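You operate a simulated robot arm through the tools that you are given. There is no shell and no other tool. Be economical: measure what you need, move in short steps, check, and stop when the job is done.

You are at the controls of a simulated two-armed robot. One attempt, no reset.

## Task
On the top of the wooden counter, fold the beige cloth in half.
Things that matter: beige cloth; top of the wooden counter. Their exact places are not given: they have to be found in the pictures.

The check looks at the end state, three seconds after you hand in, the way a careful person would. Anything else that was tipped, shoved, dropped, spilled or broken makes it a failure. Flat cloth is picked up by pressing the open fingertips on it (5 to 10 N) and closing them slowly along it; thin cloth reads only 2 to 8 mm in the jaws.

## Robot
Two 7-joint arms with two-finger grippers on one trunk, on a base that drives. Base frame: it is fixed to the floor where the robot stands at the start and does not move with it; the origin is under the middle of the robot, x ahead of it, y to its left, z up. Readings come in m, degrees, newtons and seconds.
The left shoulder is at the start at [0.06, 0.123, 0.995], the right one opposite. With the tool pointing down near the work surface each hand reaches from about 0.32 to 0.78 m from the robot's upright axis, wherever it stands, measured 20 degrees to its own side. Places, roughly: top of the wooden counter [1.1, -0.1, 1.1]. Payload 1.47 kg a hand.
Tool frame (each hand has its own): the origin (TCP) lies between the finger pads and is the grasp point; the fingertips stand 0.016 m ahead of it; z points along the fingers, y is the line along which they close. Largest opening 0.087 m; the body of the gripper starts 0.055 m behind the TCP.
Orientation is that of the tool frame in the base frame, as [roll, pitch, yaw] about the fixed x, y, z axes, in that order (R = Rz(yaw) Ry(pitch) Rx(roll)). With the fingers straight down and closing along the base's y, the tool's x points along the base's -x, its y along +y and its z along -z.

## Interface
- The arms move only by the tool move_arm. It takes "left_moves", "right_moves" or both (then of equal length, played together; a hand with none holds still); each is a list that holds one entry, the list of rows, each a list of 7 numbers: the gripper command, from -1 (shut) to 1 (fully open), values between in proportion, then the shift along the base's x, y, z in m, then the turn, a rotation vector about the base's x, y, z in degrees. In form: [[[claw, tx, ty, tz, ax, ay, az], ...]]. A call has 1 to 20 rows; each row is the pose to reach, as a shift and turn from the pose commanded when the call began. Each row takes 0.2 s and may step no farther than 0.05 m and 8.6 degrees from the row before; otherwise, or with a gripper value out of range, the whole call is refused. A pose out of reach is approached as far as the arm can. The call stops where the force on the tool passes 40 N (or 10 N more than at its start, if that is more) or the arm is blocked; 0.2 s more then pass. Each finger travels about 0.153 m/s and halts on what it meets, pressing with about 24 N; the grip force reading is that of the motor and also rises with nothing between the fingers. The clock runs only during rows and for 0.2 s after the last one: add rows that repeat a pose to give the fingers time. It gives the time, the measured TCP pose, the force on the tool (base axes), the opening and the grip force at its end, in the units of the frame above (readings bear some noise), with the torque about the TCP (base axes, N m) and any sound that the robot's microphone picked up, and new pictures: "pictures" is both (left out), scene, wrist or none (wrist: the cameras of the hands that moved).
- Cameras (640 x 400 px; columns grow to the right, rows downward): "scene" is now at [0.0944, -0.024, 1.5647]; the picture's right is [-0.28, -0.96, 0.00], its down [-0.59, 0.17, -0.79] and it looks along [0.76, -0.22, -0.61] (base axes); focal length 261 px, centre (320, 200). "left" rides on the left gripper at [0.073, -0.012, -0.09] in its tool frame; the picture's right is [0.16, 0.99, 0.00], its down [-0.72, 0.12, -0.68] and it looks along [-0.67, 0.11, 0.73] (tool axes); focal length 247 px, centre (320, 200). "right" rides on the right gripper at [0.073, 0.012, -0.09] in its tool frame; the picture's right is [-0.16, 0.99, 0.00], its down [-0.72, -0.12, -0.68] and it looks along [-0.67, -0.11, 0.73] (tool axes); focal length 247 px, centre (320, 200).
- lift_body(by): slides the trunk up (or, below 0, down) by that many m; the arms and the scene camera ride with it, the base frame stays. It gives what a move gives, with no picture.
- base_move(legs): drives the robot by 1 to 6 legs, each [ahead, left, turn to the left] in m, m and degrees, along the robot's own axes; the way and the turn of a leg run together, so that a leg with both is an arc; at most 1.5 m and 180 degrees a leg. The arms and the cameras ride along, it lands a little off, and it stops where it bumps. It gives what a move gives, and a new picture of the scene camera.
- head_to(pan, tilt): turns the head with the scene camera to pan (to the left, within 120 degrees either way) and tilt (down, from -29 to 69), counted from straight ahead of the robot. It gives what a move gives, and a new picture of the scene camera.
- point_at(camera, pixels): there is no depth. For up to 12 entries [column, row, z] of the newest picture of that camera ("zoom" is the newest enlarged one), the place [x, y] in the base frame at which the ray of that pixel passes the height z, good to about 0.003 m. No time passes.
- enlarge(camera, box): a new picture of the part [left, top, right, bottom] of that camera's present view, enlarged. No time passes.
- hand_in(): hands the job in; it is judged then, once.

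Keep the steps short. Do not move on a guess: measure, check each grasp and each placing, and mend mistakes. In all there are 80 turns and 260 pictures (those below and enlarged ones count). Leave the grippers open and the arms clear of the work at the hand-in unless told otherwise, and finish with a single line.

The tools are called after "Request:" as name(argument=value, ...) on one line, values as JSON. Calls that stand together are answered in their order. move_arm: Moves the arms, as the interface text tells. Its arguments: {"type":"object","properties":{"left_moves":{"type":"array"},"right_moves":{"type":"array"},"pictures":{"type":"string","enum":["both","scene","wrist","none"]}},"required":[]} The other tools are called the same way: lift_body (by) slides the trunk up or down; base_move (legs) drives the base; head_to (pan, tilt) turns the head that bears the scene camera; point_at (camera, pixels) gives the place at which the rays of pixels pass given heights; enlarge (camera, box) takes an enlarged picture of a part of a camera's view; hand_in () hands the job in.

At the start:

```text
clock: 0.0
left_tool_pos: [0.4515, 0.1114, 1.2779]
left_tcp_rot: [180.0, 0.0, 179.9]
left_force: [-0.4, 1.6, -0.7]
left_torque: [-0.01, 0.01, 0.0]
left_opening: 0.087
left_finger_force: 0.0
right_tool_pos: [0.4065, -0.225, 1.2892]
right_tcp_rot: [-180.0, 0.1, 179.9]
right_force: [0.0, 0.6, 0.2]
right_torque: [-0.01, -0.02, -0.02]
right_opening: 0.087
right_finger_force: 0.1
trunk travel left (down, up): [-0.15, 0.08]
robot x, y, heading: [-0.0018, -0.0002, 0.0]
head pan, tilt: [-16.4, 37.7]
```

scene: 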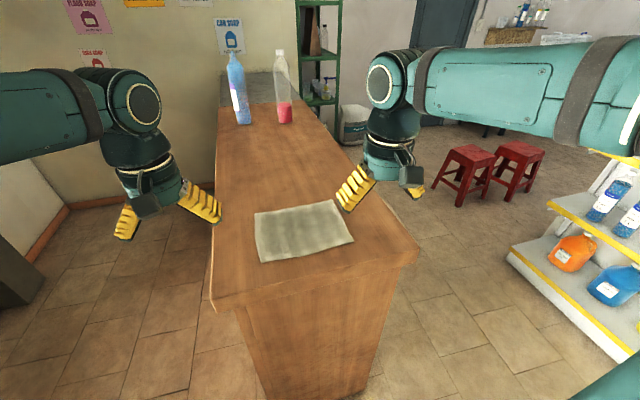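
right: 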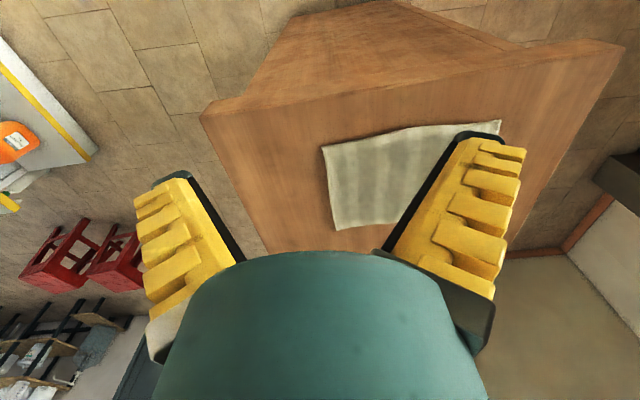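
left: 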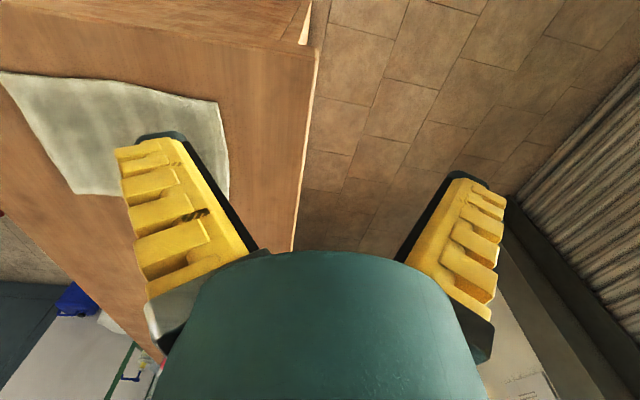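

The beige cloth lies near the near end of the counter, at about (255-353, 200-262). I'll enlarge it and measure its corners.

Request:
enlarge(camera="scene", box=[200, 160, 440, 310])

Request:
point_at(camera="scene", pixels=[[255, 213, 1.1], [333, 200, 1.1], [353, 241, 1.1], [260, 262, 1.1], [212, 300, 1.1], [418, 250, 1.1], [243, 124, 1.1], [285, 122, 1.1], [255, 213, 1.0], [353, 241, 1.0]])

Request:
point_at(camera="right", pixels=[[322, 146, 1.1], [501, 122, 1.1], [335, 230, 1.1], [322, 146, 1.0], [501, 122, 1.0], [335, 230, 1.0], [322, 146, 0.9], [335, 230, 0.9]])

Request:
point_at(camera="left", pixels=[[218, 103, 1.1], [218, 103, 1.0], [229, 200, 1.0], [1, 72, 1.0], [75, 193, 1.0]])

```text
2.67 times, centred on (320, 235) of scene
```

zoom: 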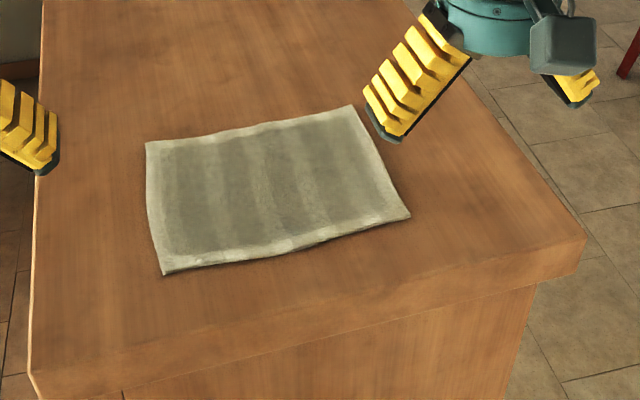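

```text
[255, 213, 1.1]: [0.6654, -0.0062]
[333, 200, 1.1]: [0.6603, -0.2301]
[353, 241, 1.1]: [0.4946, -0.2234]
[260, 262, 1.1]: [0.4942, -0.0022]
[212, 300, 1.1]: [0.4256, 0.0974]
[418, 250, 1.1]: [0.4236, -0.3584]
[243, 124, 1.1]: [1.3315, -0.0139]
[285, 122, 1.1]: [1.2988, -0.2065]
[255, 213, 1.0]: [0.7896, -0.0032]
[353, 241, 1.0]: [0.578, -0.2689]
```

```text
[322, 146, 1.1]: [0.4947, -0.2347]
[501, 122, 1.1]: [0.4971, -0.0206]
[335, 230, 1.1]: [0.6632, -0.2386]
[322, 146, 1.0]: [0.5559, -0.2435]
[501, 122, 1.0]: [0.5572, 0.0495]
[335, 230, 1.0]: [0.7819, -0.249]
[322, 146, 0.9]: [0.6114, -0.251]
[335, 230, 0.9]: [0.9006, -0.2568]
```

```text
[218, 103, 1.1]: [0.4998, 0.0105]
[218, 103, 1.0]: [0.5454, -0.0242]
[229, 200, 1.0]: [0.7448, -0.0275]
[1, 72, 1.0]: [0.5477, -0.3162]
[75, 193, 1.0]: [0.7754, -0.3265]
```

Comparing the three cameras puts the cloth at z≈1.077. Its corners are roughly (0.513, 0), (0.513, -0.235), (0.69, -0.24) and (0.694, -0.005). I plan to take the two near corners with both hands and fold the near edge onto the far edge. First I'll turn both hands so they close along x and bring them above the near corners.

Request:
move_arm(left_moves=[[[0.5, 0.007, -0.012, -0.005, 0, 0, -8.2], [0.2, 0.015, -0.024, -0.01, 0, 0, -16.4], [0, 0.022, -0.036, -0.015, 0, 0, -24.5], [-0.2, 0.03, -0.048, -0.02, 0, 0, -32.7], [-0.36, 0.037, -0.06, -0.03, 0, 0, -40.9], [-0.36, 0.044, -0.073, -0.04, 0, 0, -49.1], [-0.36, 0.052, -0.085, -0.05, 0, 0, -57.3], [-0.36, 0.06, -0.097, -0.06, 0, 0, -65.5], [-0.36, 0.067, -0.11, -0.07, 0, 0, -73.6], [-0.36, 0.075, -0.121, -0.085, 0, 0, -81.8], [-0.36, 0.081, -0.133, -0.1, 0, 0, -90]]], right_moves=[[[0.5, 0.012, 0.001, -0.005, 0, 0, 8.2], [0.2, 0.023, 0.002, -0.01, 0, 0, 16.4], [0, 0.035, 0.003, -0.015, 0, 0, 24.5], [-0.2, 0.046, 0.004, -0.02, 0, 0, 32.7], [-0.36, 0.058, 0.005, -0.03, 0, 0, 40.9], [-0.36, 0.069, 0.006, -0.04, 0, 0, 49.1], [-0.36, 0.081, 0.007, -0.05, 0, 0, 57.3], [-0.36, 0.092, 0.008, -0.06, 0, 0, 65.5], [-0.36, 0.104, 0.009, -0.075, 0, 0, 73.6], [-0.36, 0.115, 0.01, -0.09, 0, 0, 81.8], [-0.36, 0.127, 0.011, -0.111, 0, 0, 90]]])

```text
clock: 2.4
left_tool_pos: [0.5328, -0.022, 1.1783]
left_tcp_rot: [-179.9, -0.1, 89.9]
left_force: [0.1, -0.6, 1.0]
left_torque: [0.04, 0.01, 0.0]
left_opening: 0.0338
left_finger_force: 4.0
right_tool_pos: [0.5362, -0.2149, 1.177]
right_tcp_rot: [179.9, 0.1, -89.9]
right_force: [0.4, 0.2, 1.0]
right_torque: [0.03, 0.03, 0.0]
right_opening: 0.034
right_finger_force: 4.5
trunk travel left (down, up): [-0.15, 0.08]
robot x, y, heading: [0.0017, 0.0005, 0.1]
head pan, tilt: [-16.4, 37.7]
```

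scene: 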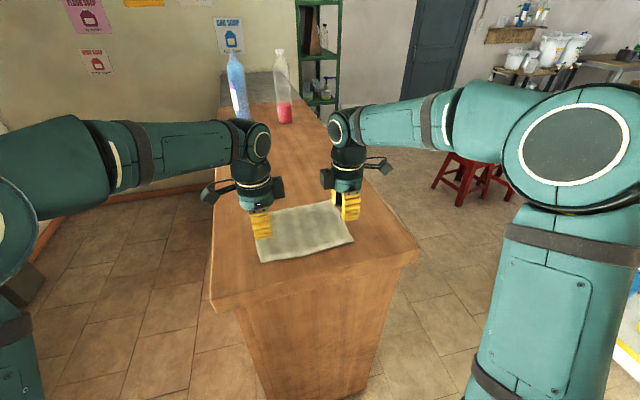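
right: 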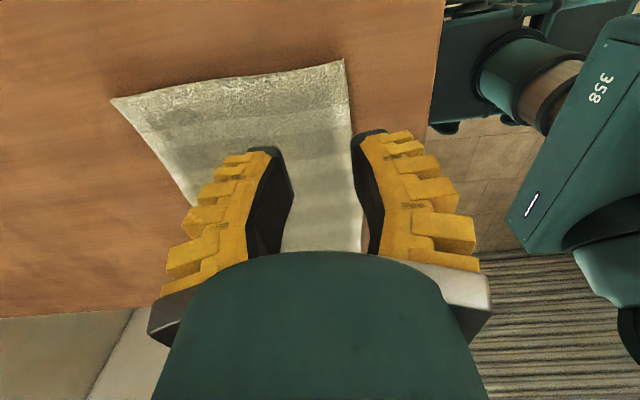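
left: 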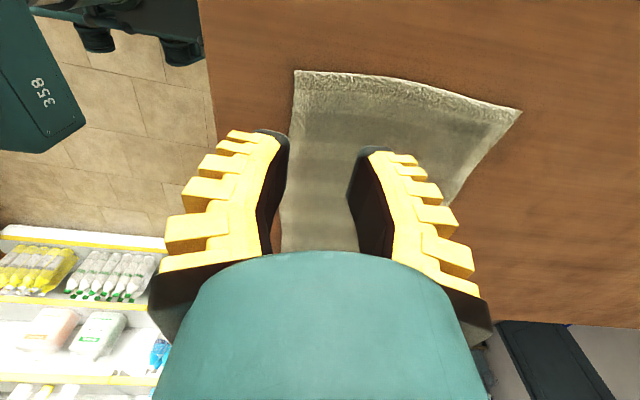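

Both hands have turned and are hovering. I'll check the near edge from the wrist cameras.

Request:
point_at(camera="right", pixels=[[345, 60, 1.077], [111, 98, 1.077], [351, 130, 1.077], [361, 240, 1.077], [191, 207, 1.077]])

Request:
point_at(camera="left", pixels=[[294, 70, 1.077], [521, 110, 1.077], [290, 130, 1.077], [280, 245, 1.077], [450, 205, 1.077]])

Request:
point_at(camera="scene", pixels=[[260, 262, 1.077], [353, 241, 1.077]])

```text
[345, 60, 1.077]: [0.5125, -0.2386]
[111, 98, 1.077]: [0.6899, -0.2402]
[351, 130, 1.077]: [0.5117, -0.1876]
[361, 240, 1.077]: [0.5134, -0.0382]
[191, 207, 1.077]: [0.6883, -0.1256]
```

```text
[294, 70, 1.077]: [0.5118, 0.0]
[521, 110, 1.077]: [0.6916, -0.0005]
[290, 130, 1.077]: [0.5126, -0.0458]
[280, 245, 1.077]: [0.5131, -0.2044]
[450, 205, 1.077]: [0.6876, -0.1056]
```

```text
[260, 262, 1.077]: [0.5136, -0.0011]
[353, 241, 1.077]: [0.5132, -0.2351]
```

The edge is confirmed at x=0.5125, with y from 0 to -0.239. I'll lower both hands to just above the cloth with x≈0.537.

Request:
move_arm(left_moves=[[[-0.36, 0.004, -0.001, -0.02, 0, 0, 0], [-0.36, 0.004, -0.001, -0.045, 0, 0, 0], [-0.36, 0.004, -0.001, -0.065, 0, 0, 0], [-0.36, 0.004, -0.001, -0.076, 0, 0, 0], [-0.36, 0.004, -0.001, -0.078, 0, 0, 0]]], right_moves=[[[-0.36, 0.001, -0.002, -0.02, 0, 0, 0], [-0.36, 0.001, -0.002, -0.045, 0, 0, 0], [-0.36, 0.001, -0.002, -0.065, 0, 0, 0], [-0.36, 0.001, -0.002, -0.076, 0, 0, 0], [-0.36, 0.001, -0.002, -0.078, 0, 0, 0]]])

```text
clock: 3.6
left_tool_pos: [0.5362, -0.0231, 1.0996]
left_tcp_rot: [-180.0, 0.0, 90.0]
left_force: [0.4, 0.2, -0.5]
left_torque: [0.01, -0.03, 0.01]
left_opening: 0.0341
left_finger_force: 4.9
right_tool_pos: [0.5347, -0.2161, 1.1009]
right_tcp_rot: [-180.0, 0.1, -90.1]
right_force: [0.3, -0.2, 0.3]
right_torque: [0.01, -0.01, -0.03]
right_opening: 0.0338
right_finger_force: 4.1
trunk travel left (down, up): [-0.15, 0.08]
robot x, y, heading: [0.0016, 0.0015, 0.1]
head pan, tilt: [-16.4, 37.7]
```

scene: 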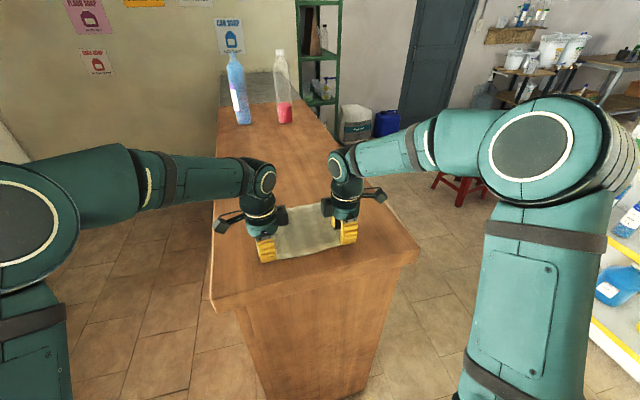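
right: 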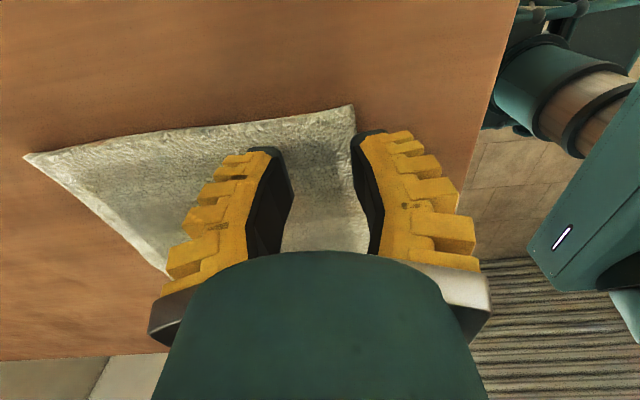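
left: 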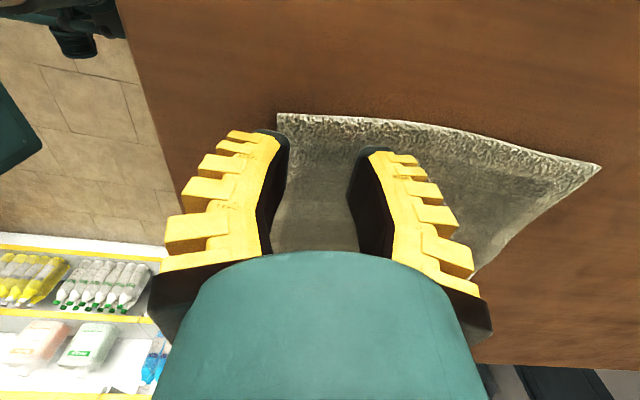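

Fingertips are about 6 mm above the cloth. I'll narrow the opening a little and ease down onto it.

Request:
move_arm(left_moves=[[[-0.5, 0.001, 0, -0.002, 0, 0, 0], [-0.5, 0.001, 0, -0.004, 0, 0, 0], [-0.5, 0.001, 0, -0.006, 0, 0, 0], [-0.5, 0.001, 0, -0.007, 0, 0, 0], [-0.5, 0.001, 0, -0.007, 0, 0, 0]]], right_moves=[[[-0.5, 0.002, 0, -0.002, 0, 0, 0], [-0.5, 0.002, 0, -0.004, 0, 0, 0], [-0.5, 0.002, 0, -0.006, 0, 0, 0], [-0.5, 0.002, 0, -0.008, 0, 0, 0], [-0.5, 0.002, 0, -0.008, 0, 0, 0]]], pictures="none")

```text
clock: 4.8
left_tool_pos: [0.5366, -0.022, 1.0931]
left_tcp_rot: [-180.0, 0.0, 90.1]
left_force: [-0.2, -0.1, 0.0]
left_torque: [0.02, 0.0, 0.0]
left_opening: 0.0284
left_finger_force: 4.2
right_tool_pos: [0.5378, -0.2163, 1.093]
right_tcp_rot: [-180.0, 0.0, -90.1]
right_force: [0.5, 0.1, 0.0]
right_torque: [0.02, 0.01, 0.0]
right_opening: 0.028
right_finger_force: 4.3
trunk travel left (down, up): [-0.15, 0.08]
robot x, y, heading: [-0.0011, 0.0005, -0.1]
head pan, tilt: [-16.4, 37.7]
```

No contact yet, so I'll go down a few more millimetres.

Request:
move_arm(left_moves=[[[-0.5, 0, 0, -0.001, 0, 0, 0], [-0.5, 0, 0, -0.002, 0, 0, 0], [-0.5, 0, 0, -0.003, 0, 0, 0], [-0.5, 0, 0, -0.003, 0, 0, 0]]], right_moves=[[[-0.5, 0, 0, -0.001, 0, 0, 0], [-0.5, 0, 0, -0.002, 0, 0, 0], [-0.5, 0, 0, -0.003, 0, 0, 0], [-0.5, 0, 0, -0.003, 0, 0, 0]]], pictures="none")

```text
clock: 5.8
left_tool_pos: [0.5381, -0.0214, 1.0914]
left_tcp_rot: [179.9, 0.0, 90.0]
left_force: [0.5, 0.9, 0.1]
left_torque: [-0.03, 0.02, 0.02]
left_opening: 0.0226
left_finger_force: 7.1
right_tool_pos: [0.5362, -0.215, 1.0899]
right_tcp_rot: [180.0, 0.1, -90.0]
right_force: [0.4, -1.0, 2.3]
right_torque: [0.0, -0.03, 0.02]
right_opening: 0.0234
right_finger_force: 7.5
trunk travel left (down, up): [-0.15, 0.08]
robot x, y, heading: [-0.0007, 0.0006, -0.2]
head pan, tilt: [-16.4, 37.7]
```

The right hand is just touching. I'll open slightly and press on.

Request:
move_arm(left_moves=[[[-0.4, -0.001, 0, -0.001, 0, 0, 0], [-0.4, -0.001, 0, -0.002, 0, 0, 0], [-0.4, -0.001, 0, -0.003, 0, 0, 0], [-0.4, -0.001, 0, -0.003, 0, 0, 0]]], right_moves=[[[-0.4, 0, 0, -0.001, 0, 0, 0], [-0.4, 0, 0, -0.002, 0, 0, 0], [-0.4, 0, 0, -0.002, 0, 0, 0], [-0.4, 0, 0, -0.002, 0, 0, 0]]], pictures="none")

```text
clock: 6.8
left_tool_pos: [0.5352, -0.0213, 1.09]
left_tcp_rot: [179.9, 0.0, 89.9]
left_force: [0.6, -0.2, 4.3]
left_torque: [0.05, -0.07, 0.04]
left_opening: 0.0276
left_finger_force: 7.3
right_tool_pos: [0.5371, -0.2153, 1.0885]
right_tcp_rot: [-179.9, 0.0, -89.9]
right_force: [1.1, 0.8, 5.5]
right_torque: [0.03, -0.15, 0.03]
right_opening: 0.0277
right_finger_force: 7.7
trunk travel left (down, up): [-0.15, 0.08]
robot x, y, heading: [0.0008, -0.0037, -0.1]
head pan, tilt: [-16.4, 37.7]
```

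Pressing at 4.3 and 5.5 N. I'll add 1 mm and close slowly.

Request:
move_arm(left_moves=[[[-0.4, 0, 0, -0.0015, 0, 0, 0], [-0.4, 0, 0, -0.0015, 0, 0, 0], [-0.5, 0, 0, -0.0015, 0, 0, 0], [-0.6, 0, 0, -0.0015, 0, 0, 0], [-0.7, 0, 0, -0.0015, 0, 0, 0], [-0.8, 0, 0, -0.0015, 0, 0, 0], [-0.9, 0, 0, -0.0015, 0, 0, 0], [-1, 0, 0, -0.0015, 0, 0, 0], [-1, 0, 0, -0.0015, 0, 0, 0], [-1, 0, 0, -0.0015, 0, 0, 0]]], right_moves=[[[-0.4, 0, 0, -0.001, 0, 0, 0], [-0.4, 0, 0, -0.001, 0, 0, 0], [-0.5, 0, 0, -0.001, 0, 0, 0], [-0.6, 0, 0, -0.001, 0, 0, 0], [-0.7, 0, 0, -0.001, 0, 0, 0], [-0.8, 0, 0, -0.001, 0, 0, 0], [-0.9, 0, 0, -0.001, 0, 0, 0], [-1, 0, 0, -0.001, 0, 0, 0], [-1, 0, 0, -0.001, 0, 0, 0], [-1, 0, 0, -0.001, 0, 0, 0]]])

```text
clock: 9.0
left_tool_pos: [0.5363, -0.0223, 1.0878]
left_tcp_rot: [179.9, -0.1, 90.0]
left_force: [-1.2, 0.5, 6.0]
left_torque: [0.02, 0.0, 0.0]
left_opening: 0.0
left_finger_force: 24.3
right_tool_pos: [0.5362, -0.2165, 1.0864]
right_tcp_rot: [-179.8, 0.0, -89.9]
right_force: [-3.1, -0.4, 6.8]
right_torque: [0.0, -0.09, 0.03]
right_opening: 0.0001
right_finger_force: 23.7
trunk travel left (down, up): [-0.15, 0.08]
robot x, y, heading: [0.0038, -0.0033, -0.1]
head pan, tilt: [-16.4, 37.7]
```

scene: 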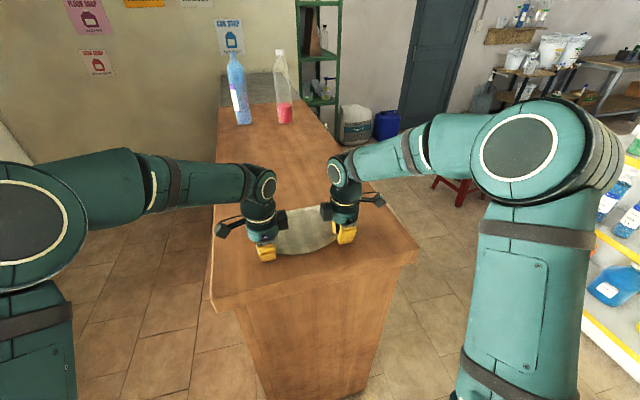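
right: 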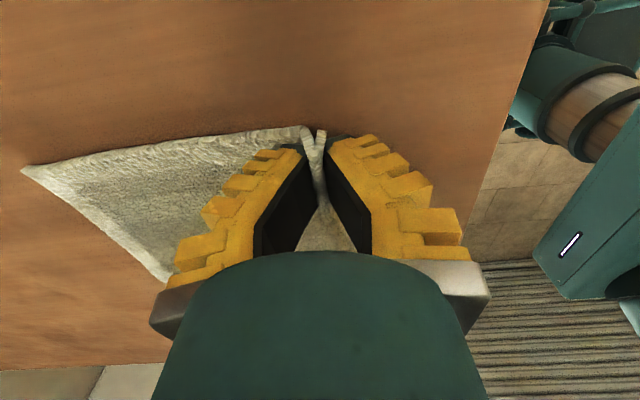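
left: 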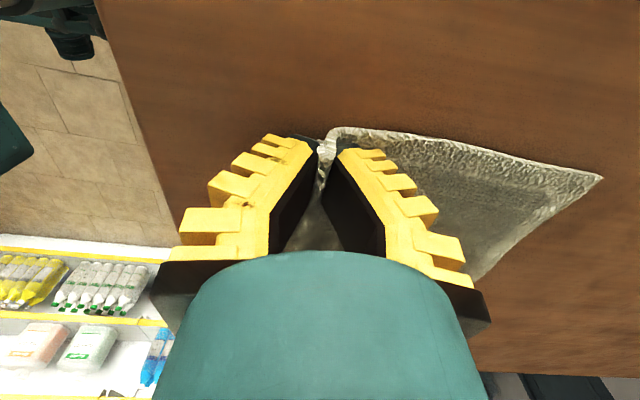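

The openings read about 0, yet cloth seems to rise between the jaws. I'll test with a gentle 2.5 cm lift.

Request:
move_arm(left_moves=[[[-1, 0, 0, 0.005, 0, 0, 0], [-1, 0, 0, 0.01, 0, 0, 0], [-1, 0, 0, 0.015, 0, 0, 0], [-1, 0, 0, 0.02, 0, 0, 0], [-1, 0.003, 0, 0.025, 0, 0, 0]]], right_moves=[[[-1, 0, 0, 0.005, 0, 0, 0], [-1, 0, 0, 0.01, 0, 0, 0], [-1, 0, 0, 0.015, 0, 0, 0], [-1, 0, 0, 0.02, 0, 0, 0], [-1, 0.003, 0, 0.025, 0, 0, 0]]])

```text
clock: 10.2
left_tool_pos: [0.5411, -0.0236, 1.1108]
left_tcp_rot: [-180.0, 0.0, 89.9]
left_force: [-0.7, -0.8, -0.7]
left_torque: [0.01, 0.01, -0.01]
left_opening: 0.0
left_finger_force: 23.8
right_tool_pos: [0.5404, -0.215, 1.1113]
right_tcp_rot: [179.9, 0.0, -90.1]
right_force: [-0.9, 0.0, 1.0]
right_torque: [0.01, -0.01, -0.03]
right_opening: 0.0
right_finger_force: 24.4
trunk travel left (down, up): [-0.15, 0.08]
robot x, y, heading: [-0.0034, -0.002, -0.0]
head pan, tilt: [-16.4, 37.7]
```

scene: 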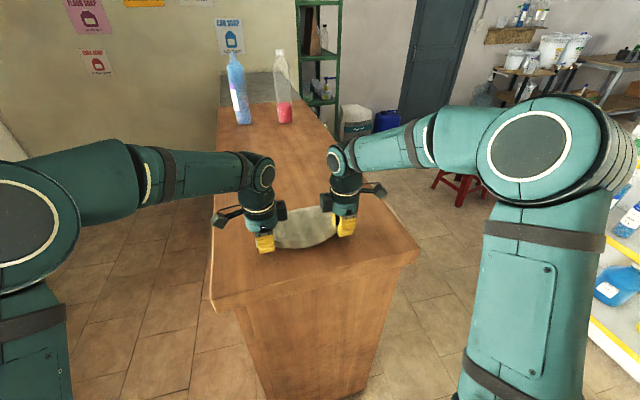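
right: 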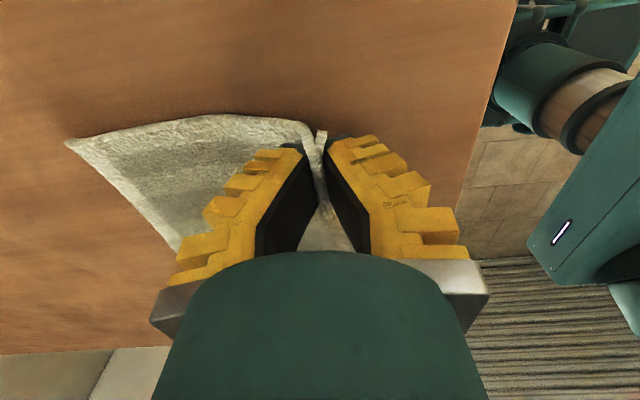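
left: 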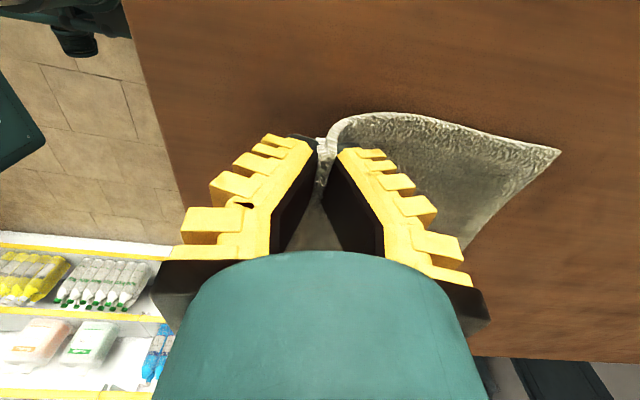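

The cloth lifts with both hands, so the grip is real. Next I'll carry the near edge up and over the fold line at x≈0.601, tilting the hands so the edge turns over.

Request:
move_arm(left_moves=[[[-1, 0.01, 0, 0.0125, 0, 7, 0], [-1, 0.022, 0, 0.021, 0, 14, 0], [-1, 0.036, 0, 0.0275, 0, 21, 0], [-1, 0.0505, 0, 0.0295, 0, 28, 0], [-1, 0.065, 0, 0.0295, 0, 35, 0], [-1, 0.065, 0, 0.0295, 0, 35, 0]]], right_moves=[[[-1, 0.01, 0, 0.0125, 0, 7, 0], [-1, 0.022, 0, 0.021, 0, 14, 0], [-1, 0.036, 0, 0.0275, 0, 21, 0], [-1, 0.0505, 0, 0.0295, 0, 28, 0], [-1, 0.065, 0, 0.0295, 0, 35, 0], [-1, 0.065, 0, 0.0295, 0, 35, 0]]])

Request:
enlarge(camera="scene", box=[200, 160, 440, 310])

```text
clock: 11.6
left_tool_pos: [0.5929, -0.0101, 1.1368]
left_tcp_rot: [-145.1, 0.0, 90.0]
left_force: [0.0, -9.2, 0.7]
left_torque: [-0.05, -0.02, 0.04]
left_opening: 0.0001
left_finger_force: 24.1
left hand out of reach, approached as far as the arm can: row 5, 6
right_tool_pos: [0.6037, -0.2174, 1.1404]
right_tcp_rot: [145.0, 0.1, -90.0]
right_force: [-0.6, 8.6, -0.1]
right_torque: [0.1, -0.05, -0.05]
right_opening: 0.0
right_finger_force: 23.8
trunk travel left (down, up): [-0.15, 0.08]
robot x, y, heading: [0.0008, -0.0009, 0.1]
head pan, tilt: [-16.4, 37.7]
```

scene: 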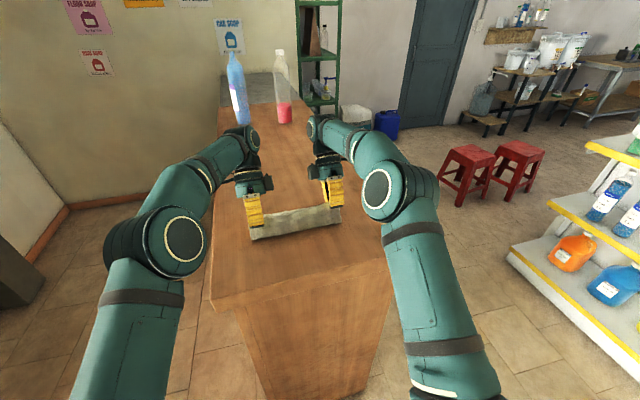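
right: 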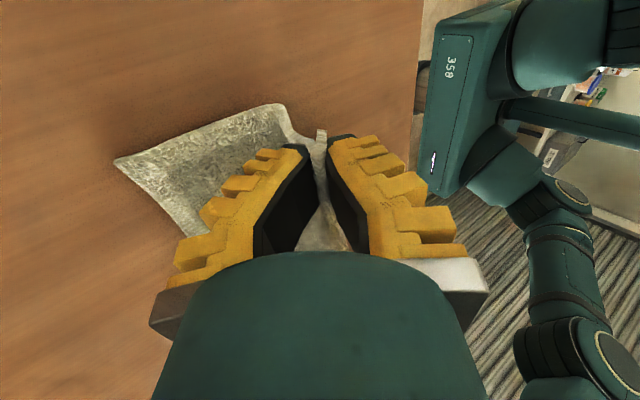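
left: 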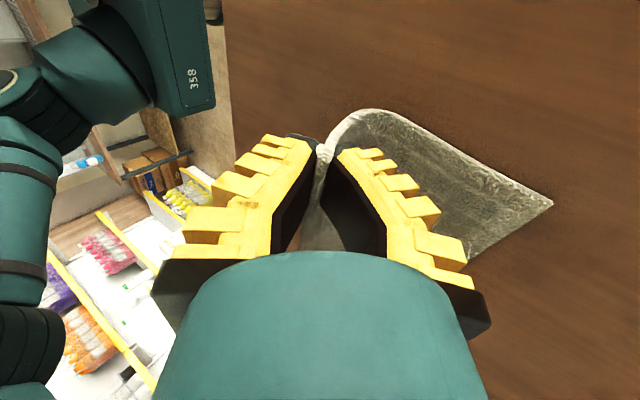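

```text
2.67 times, centred on (320, 235) of scene
```

zoom: 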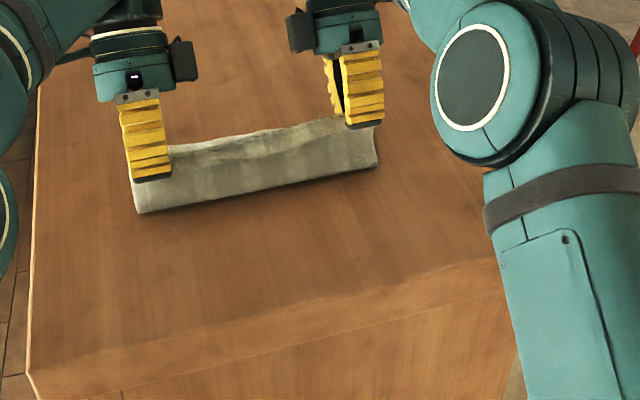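

The fold is forming well: the strip stands along x≈0.56–0.60. The left hand has reached its limit and pulls sideways with 9 N. I'll ease its tilt and draw both hands back slightly.

Request:
move_arm(left_moves=[[[-1, -0.006, 0, 0, 0, -6, 0], [-1, -0.013, 0, 0, 0, -12, 0], [-1, -0.013, 0, 0, 0, -12, 0]]], right_moves=[[[-1, -0.006, 0, 0, 0, -6, 0], [-1, -0.01, 0, 0, 0, -12, 0], [-1, -0.01, 0, 0, 0, -12, 0]]])

```text
clock: 12.4
left_tool_pos: [0.5802, -0.0088, 1.1335]
left_tcp_rot: [-157.0, -0.1, 89.9]
left_force: [1.2, -9.6, 0.8]
left_torque: [-0.06, -0.03, 0.05]
left_opening: 0.0001
left_finger_force: 24.6
right_tool_pos: [0.5956, -0.2143, 1.1396]
right_tcp_rot: [157.0, 0.1, -90.0]
right_force: [-0.5, 8.8, -0.9]
right_torque: [0.07, -0.03, -0.02]
right_opening: 0.0002
right_finger_force: 24.1
trunk travel left (down, up): [-0.15, 0.08]
robot x, y, heading: [-0.0007, -0.0006, 0.0]
head pan, tilt: [-16.4, 37.7]
```

scene: 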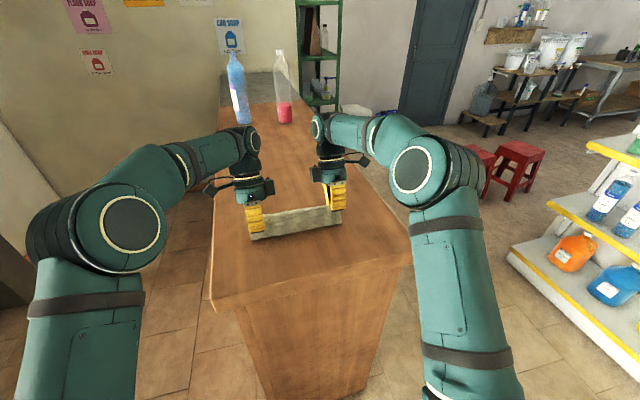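
right: 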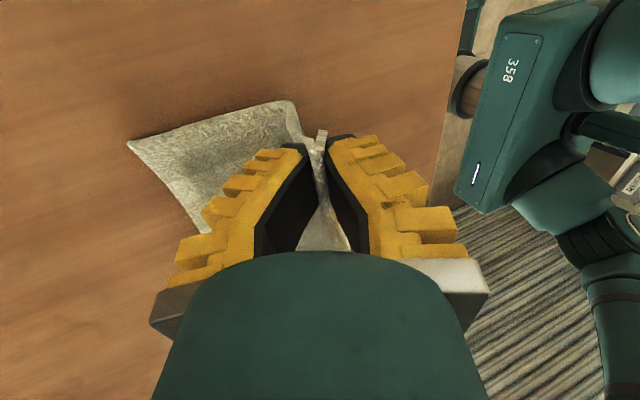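
left: 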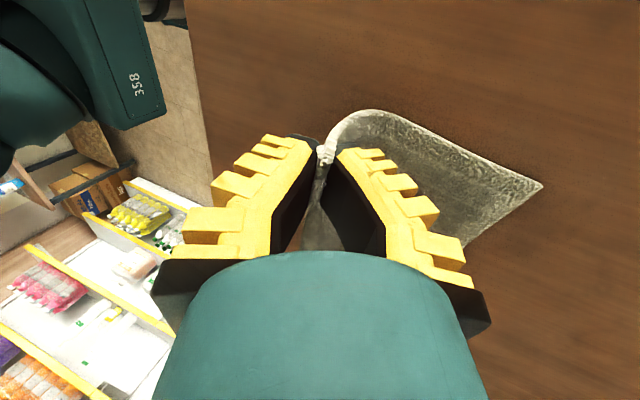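

The left hand's command was clipped 13 mm to the left. I'll bring it back in to relieve the tension and match the right hand.

Request:
move_arm(left_moves=[[[-1, 0.004, -0.006, 0.002, 0, 0, 0], [-1, 0.01, -0.013, 0.004, 0, 0, 0], [-1, 0.013, -0.013, 0.005, 0, 0, 0], [-1, 0.013, -0.013, 0.005, 0, 0, 0]]], pictures="none")

```text
clock: 13.4
left_tool_pos: [0.593, -0.0214, 1.1393]
left_tcp_rot: [-157.0, -0.1, 90.0]
left_force: [0.7, 0.7, -0.3]
left_torque: [-0.02, 0.01, -0.02]
left_opening: 0.0
left_finger_force: 24.1
right_tool_pos: [0.5953, -0.2159, 1.1408]
right_tcp_rot: [157.0, 0.0, -90.1]
right_force: [0.3, 0.0, -0.5]
right_torque: [-0.02, -0.03, -0.01]
right_opening: 0.0001
right_finger_force: 24.4
trunk travel left (down, up): [-0.15, 0.08]
robot x, y, heading: [-0.0043, -0.0021, 0.2]
head pan, tilt: [-16.4, 37.7]
```

The tension is gone. Now I'll drive the base gently forward 5 cm, which carries both hands along the fold direction.

Request:
base_move(legs=[[0.05, 0, 0]])

Request:
enlarge(camera="scene", box=[200, 160, 440, 310])

```text
clock: 14.3
left_tool_pos: [0.643, -0.0221, 1.1384]
left_tcp_rot: [-156.9, 0.0, 90.0]
left_force: [-0.2, -0.5, -0.8]
left_torque: [0.01, 0.08, -0.01]
left_opening: 0.0001
left_finger_force: 24.6
right_tool_pos: [0.6451, -0.2157, 1.1382]
right_tcp_rot: [156.9, 0.0, -90.0]
right_force: [0.8, 0.8, -1.3]
right_torque: [0.01, 0.03, -0.01]
right_opening: 0.0
right_finger_force: 23.8
trunk travel left (down, up): [-0.15, 0.08]
robot x, y, heading: [0.0472, -0.0002, -0.0]
head pan, tilt: [-16.4, 37.7]
```

scene: 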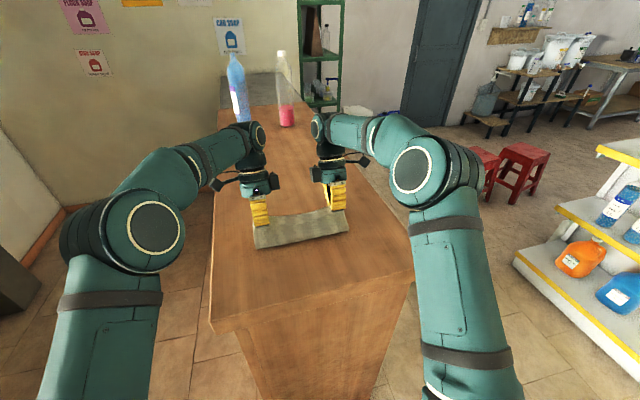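

```text
2.67 times, centred on (320, 235) of scene
```

zoom: 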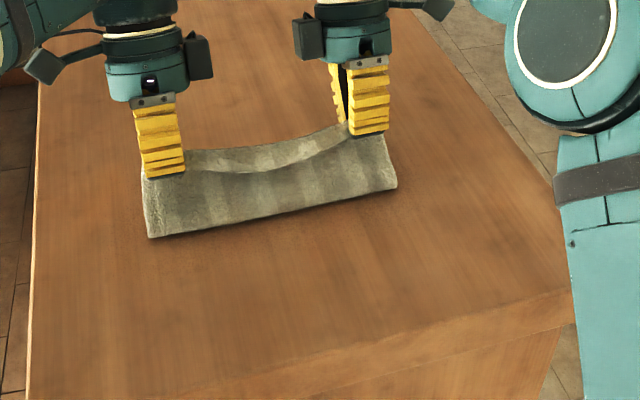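

Request:
point_at(camera="zoom", pixels=[[150, 237, 1.08], [270, 213, 1.08], [397, 187, 1.08]])

Request:
move_arm(left_moves=[[[-1, 0, 0, -0.01, 0, 0, 0], [-1, 0, 0, -0.02, 0, 0, 0], [-1, 0, 0, -0.025, 0, 0, 0]]], right_moves=[[[-1, -0.001, 0, -0.01, 0, 0, 0], [-1, -0.002, 0, -0.02, 0, 0, 0], [-1, -0.002, 0, -0.025, 0, 0, 0]]])

```text
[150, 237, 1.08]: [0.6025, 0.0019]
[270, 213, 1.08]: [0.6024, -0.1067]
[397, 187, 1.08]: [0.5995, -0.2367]
```

```text
clock: 15.1
left_tool_pos: [0.6405, -0.0223, 1.114]
left_tcp_rot: [-157.0, -0.1, 90.1]
left_force: [0.4, -0.5, 0.6]
left_torque: [0.04, -0.04, -0.04]
left_opening: 0.0
left_finger_force: 24.4
right_tool_pos: [0.6425, -0.2144, 1.116]
right_tcp_rot: [157.1, 0.1, -90.1]
right_force: [-0.2, 0.2, -0.1]
right_torque: [0.04, -0.01, -0.01]
right_opening: 0.0
right_finger_force: 23.8
trunk travel left (down, up): [-0.15, 0.08]
robot x, y, heading: [0.0511, 0.0009, 0.2]
head pan, tilt: [-16.4, 37.7]
```

scene: 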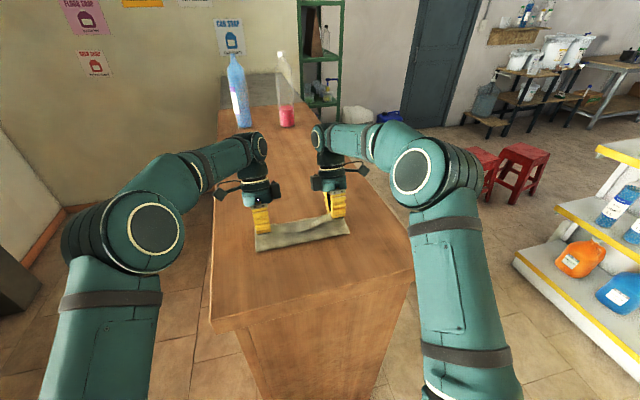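
right: 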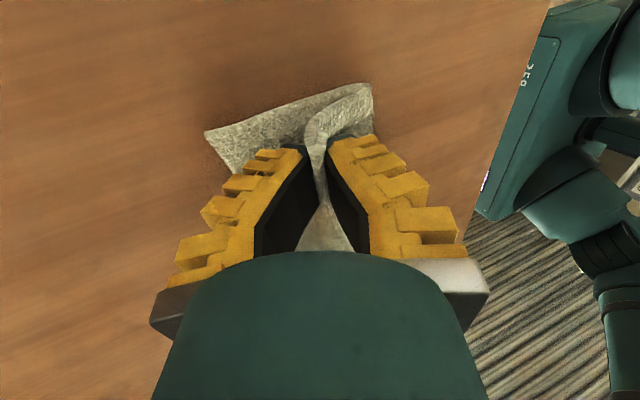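
left: 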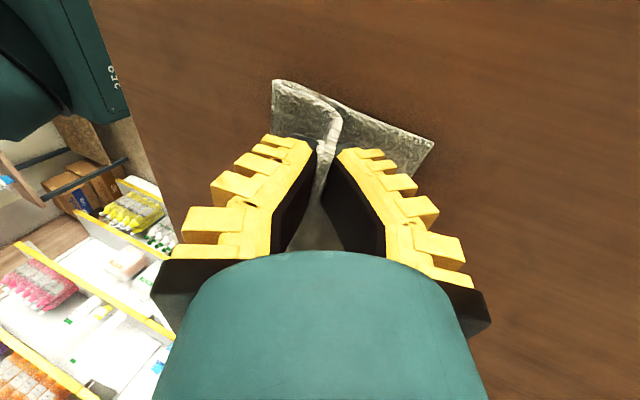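

The fold line sits at x≈0.601, exactly mid-cloth. I'll drive forward another 2.5 cm.

Request:
base_move(legs=[[0.025, 0, 0]])

Request:
enlarge(camera="scene", box=[200, 160, 440, 310])

```text
clock: 15.9
left_tool_pos: [0.6672, -0.0217, 1.1144]
left_tcp_rot: [-156.9, 0.0, 90.0]
left_force: [0.5, -0.2, -1.0]
left_torque: [0.0, 0.03, 0.0]
left_opening: 0.0
left_finger_force: 23.9
right_tool_pos: [0.6678, -0.2154, 1.1162]
right_tcp_rot: [156.9, 0.1, -90.1]
right_force: [0.9, -0.2, 0.2]
right_torque: [-0.02, 0.02, 0.03]
right_opening: 0.0
right_finger_force: 23.7
trunk travel left (down, up): [-0.15, 0.08]
robot x, y, heading: [0.0738, -0.0016, -0.2]
head pan, tilt: [-16.4, 37.7]
```

scene: 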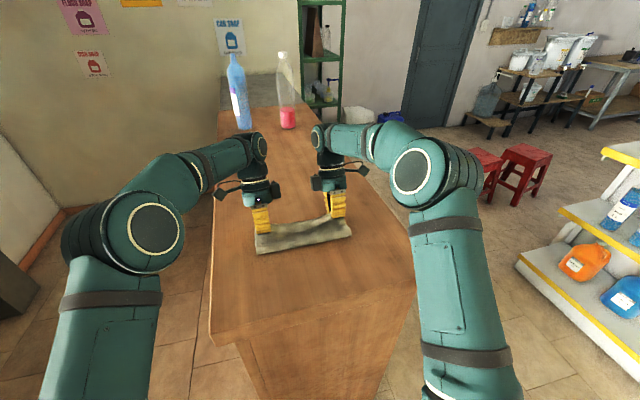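

```text
2.67 times, centred on (320, 235) of scene
```

zoom: 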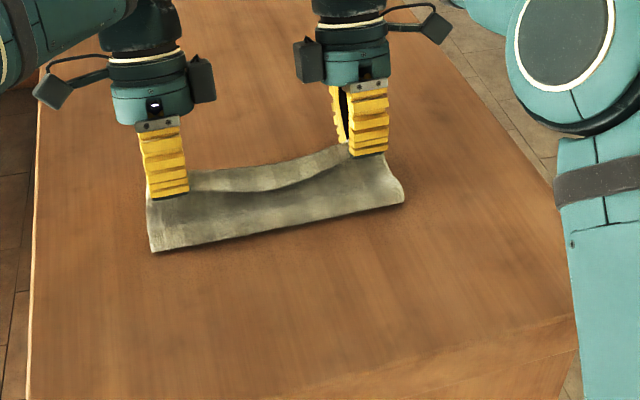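

The tips are near x=0.661. I'll tilt further to about 40° and lower the edge onto the far edge.

Request:
move_arm(left_moves=[[[-1, 0.001, 0, -0.002, 0, 6, 0], [-1, 0.002, 0, -0.004, 0, 12, 0], [-1, 0.002, 0, -0.008, 0, 17, 0], [-1, 0.002, 0, -0.012, 0, 17, 0], [-1, 0.002, 0, -0.012, 0, 17, 0]]], right_moves=[[[-1, 0.001, 0, -0.002, 0, 6, 0], [-1, 0.002, 0, -0.004, 0, 12, 0], [-1, 0.002, 0, -0.009, 0, 17, 0], [-1, 0.002, 0, -0.013, 0, 17, 0], [-1, 0.002, 0, -0.013, 0, 17, 0]]])

Request:
enlarge(camera="scene", box=[200, 160, 440, 310])

```text
clock: 17.1
left_tool_pos: [0.6242, -0.0208, 1.1284]
left_tcp_rot: [-140.5, 0.2, 89.9]
left_force: [0.0, -1.5, -0.5]
left_torque: [-0.01, -0.06, -0.02]
left_opening: 0.0
left_finger_force: 23.9
left hand out of reach, approached as far as the arm can: row 3, 4, 5
right_tool_pos: [0.6666, -0.2142, 1.1045]
right_tcp_rot: [140.1, 0.0, -90.0]
right_force: [-1.4, 1.8, 0.5]
right_torque: [0.01, -0.08, 0.03]
right_opening: 0.0
right_finger_force: 24.6
trunk travel left (down, up): [-0.15, 0.08]
robot x, y, heading: [0.0741, 0.0019, -0.0]
head pan, tilt: [-16.4, 37.7]
```

scene: 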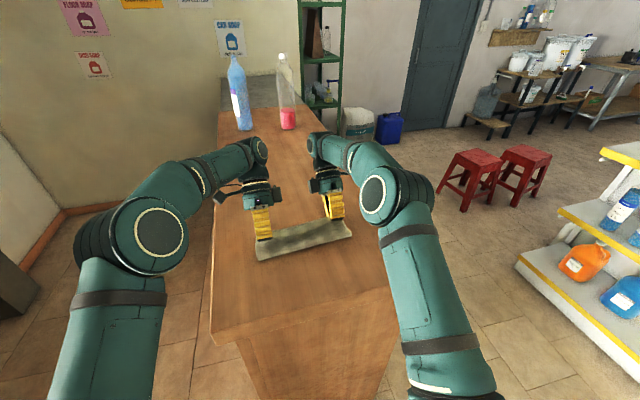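
right: 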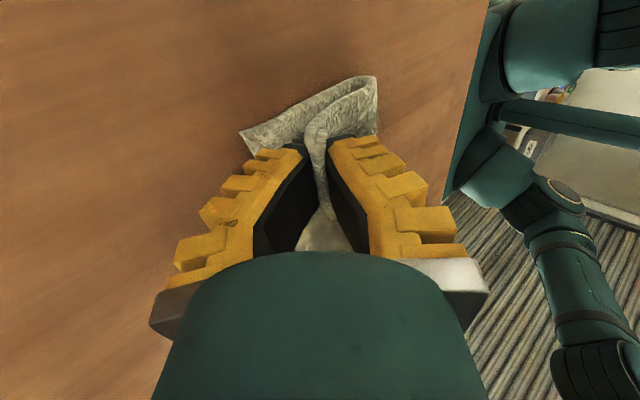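
left: 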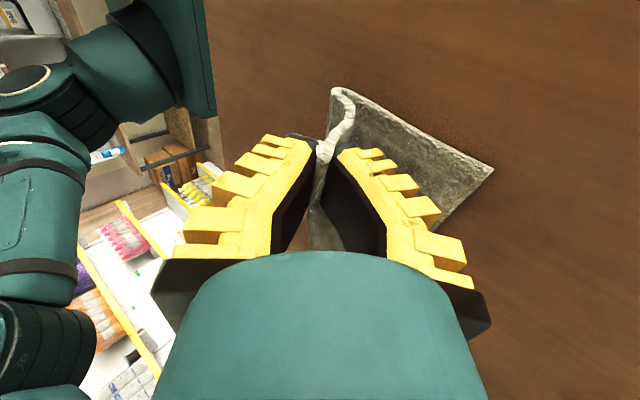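

```text
2.67 times, centred on (320, 235) of scene
```

zoom: 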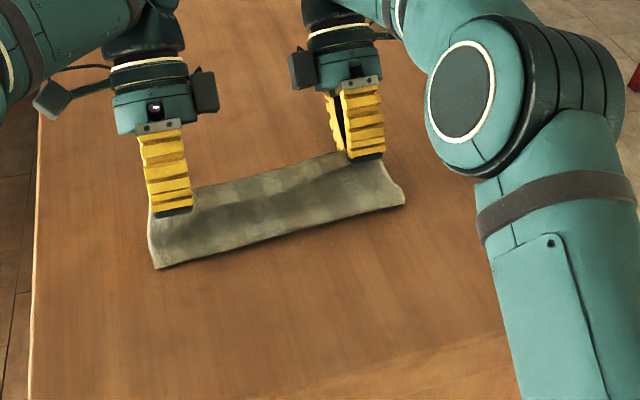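

The left wrist can't take the full tilt while reaching out. I'll reduce its tilt to 24° and bring it to the same target.

Request:
move_arm(left_moves=[[[-1, 0.005, 0, 0, 0, -8, 0], [-1, 0.014, 0, 0, 0, -16, 0], [-1, 0.024, 0, -0.004, 0, -16, 0], [-1, 0.034, 0, -0.012, 0, -16, 0], [-1, 0.041, 0, -0.02, 0, -16, 0], [-1, 0.041, 0, -0.026, 0, -16, 0], [-1, 0.041, 0, -0.026, 0, -16, 0]]], pictures="none")

Request:
enlarge(camera="scene", box=[200, 160, 440, 310])

Request:
enlarge(camera="left", box=[160, 40, 480, 240])

```text
clock: 18.7
left_tool_pos: [0.6697, -0.0207, 1.0986]
left_tcp_rot: [-156.0, 0.0, 90.0]
left_force: [0.9, -0.7, -1.4]
left_torque: [0.04, -0.02, 0.02]
left_opening: 0.0002
left_finger_force: 24.0
right_tool_pos: [0.6698, -0.2164, 1.1022]
right_tcp_rot: [140.0, -0.1, -89.9]
right_force: [0.0, 0.1, 0.1]
right_torque: [-0.01, -0.01, 0.01]
right_opening: 0.0
right_finger_force: 23.6
trunk travel left (down, up): [-0.15, 0.08]
robot x, y, heading: [0.0775, -0.0011, 0.3]
head pan, tilt: [-16.4, 37.7]
```

```text
2.67 times, centred on (320, 235) of scene
```

zoom: 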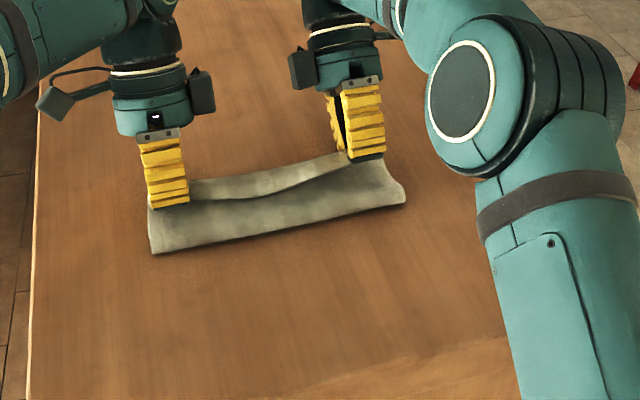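

```text
2.00 times, centred on (320, 140) of left
```

zoom: 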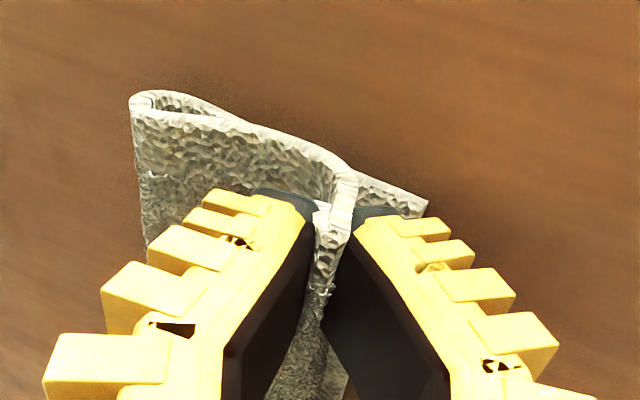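

Both tips are just above the far edge line. I'll lower 2 mm and open slowly.

Request:
move_arm(left_moves=[[[-1, 0, 0, -0.002, 0, 0, 0], [-0.9, 0, 0, -0.002, 0, 0, 0], [-0.8, 0, 0, -0.002, 0, 0, 0], [-0.7, 0, 0, -0.001, 0, 0, 0], [-0.6, 0, 0, 0, 0, 0, 0], [-0.5, 0, 0, 0, 0, 0, 0], [-0.4, 0, 0, 0, 0, 0, 0], [-0.4, 0, 0, 0, 0, 0, 0]]], right_moves=[[[-1, 0, 0, -0.002, 0, 0, 0], [-0.9, 0, 0, -0.002, 0, 0, 0], [-0.8, 0, 0, -0.001, 0, 0, 0], [-0.7, 0, 0, 0, 0, 0, 0], [-0.6, 0, 0, 0.002, 0, 0, 0], [-0.5, 0, 0, 0.003, 0, 0, 0], [-0.4, 0, 0, 0.004, 0, 0, 0], [-0.4, 0, 0, 0.004, 0, 0, 0]]])

Request:
enlarge(camera="scene", box=[200, 160, 440, 310])

```text
clock: 20.5
left_tool_pos: [0.6683, -0.0214, 1.1008]
left_tcp_rot: [-156.0, 0.0, 89.9]
left_force: [0.0, 0.1, 0.4]
left_torque: [0.01, 0.0, -0.01]
left_opening: 0.0322
left_finger_force: 4.7
right_tool_pos: [0.6684, -0.2149, 1.1074]
right_tcp_rot: [140.1, -0.1, -90.0]
right_force: [-1.1, 1.1, 1.6]
right_torque: [0.0, -0.01, -0.05]
right_opening: 0.0314
right_finger_force: 3.6
trunk travel left (down, up): [-0.15, 0.08]
robot x, y, heading: [0.0765, 0.0007, 0.1]
head pan, tilt: [-16.4, 37.7]
```

scene: 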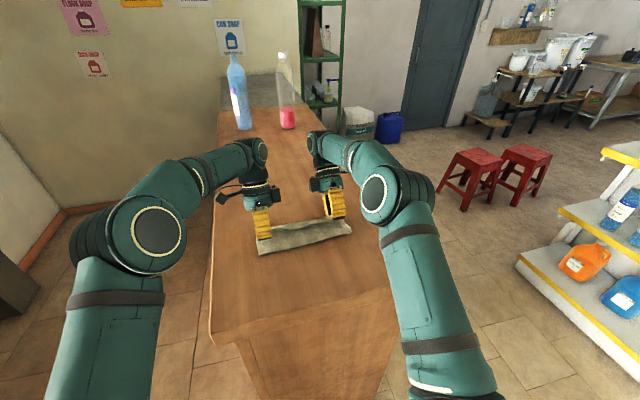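
right: 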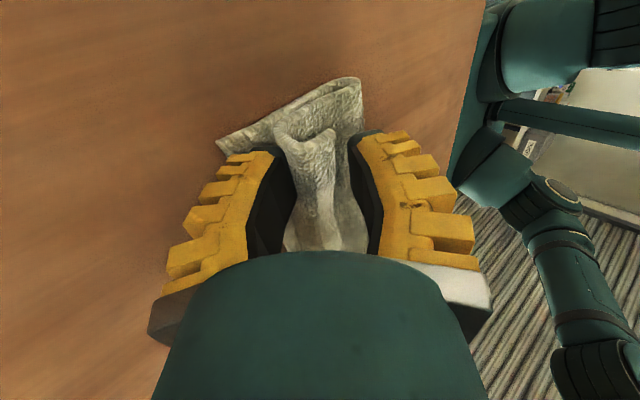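
left: 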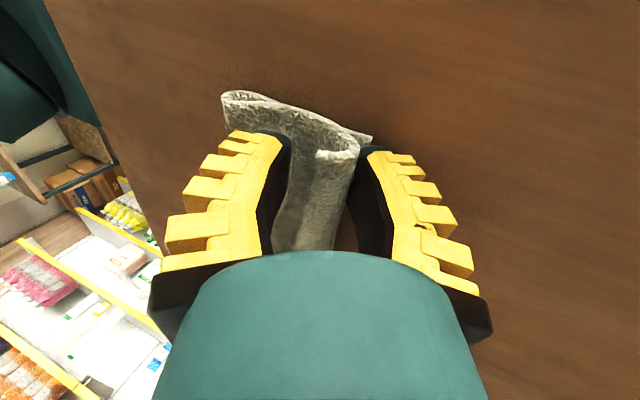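

```text
2.67 times, centred on (320, 235) of scene
```

zoom: 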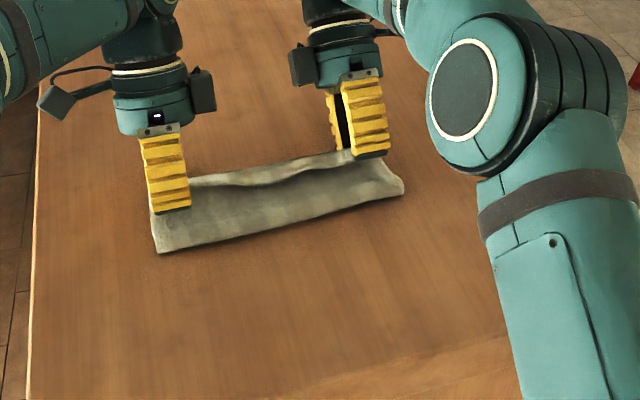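

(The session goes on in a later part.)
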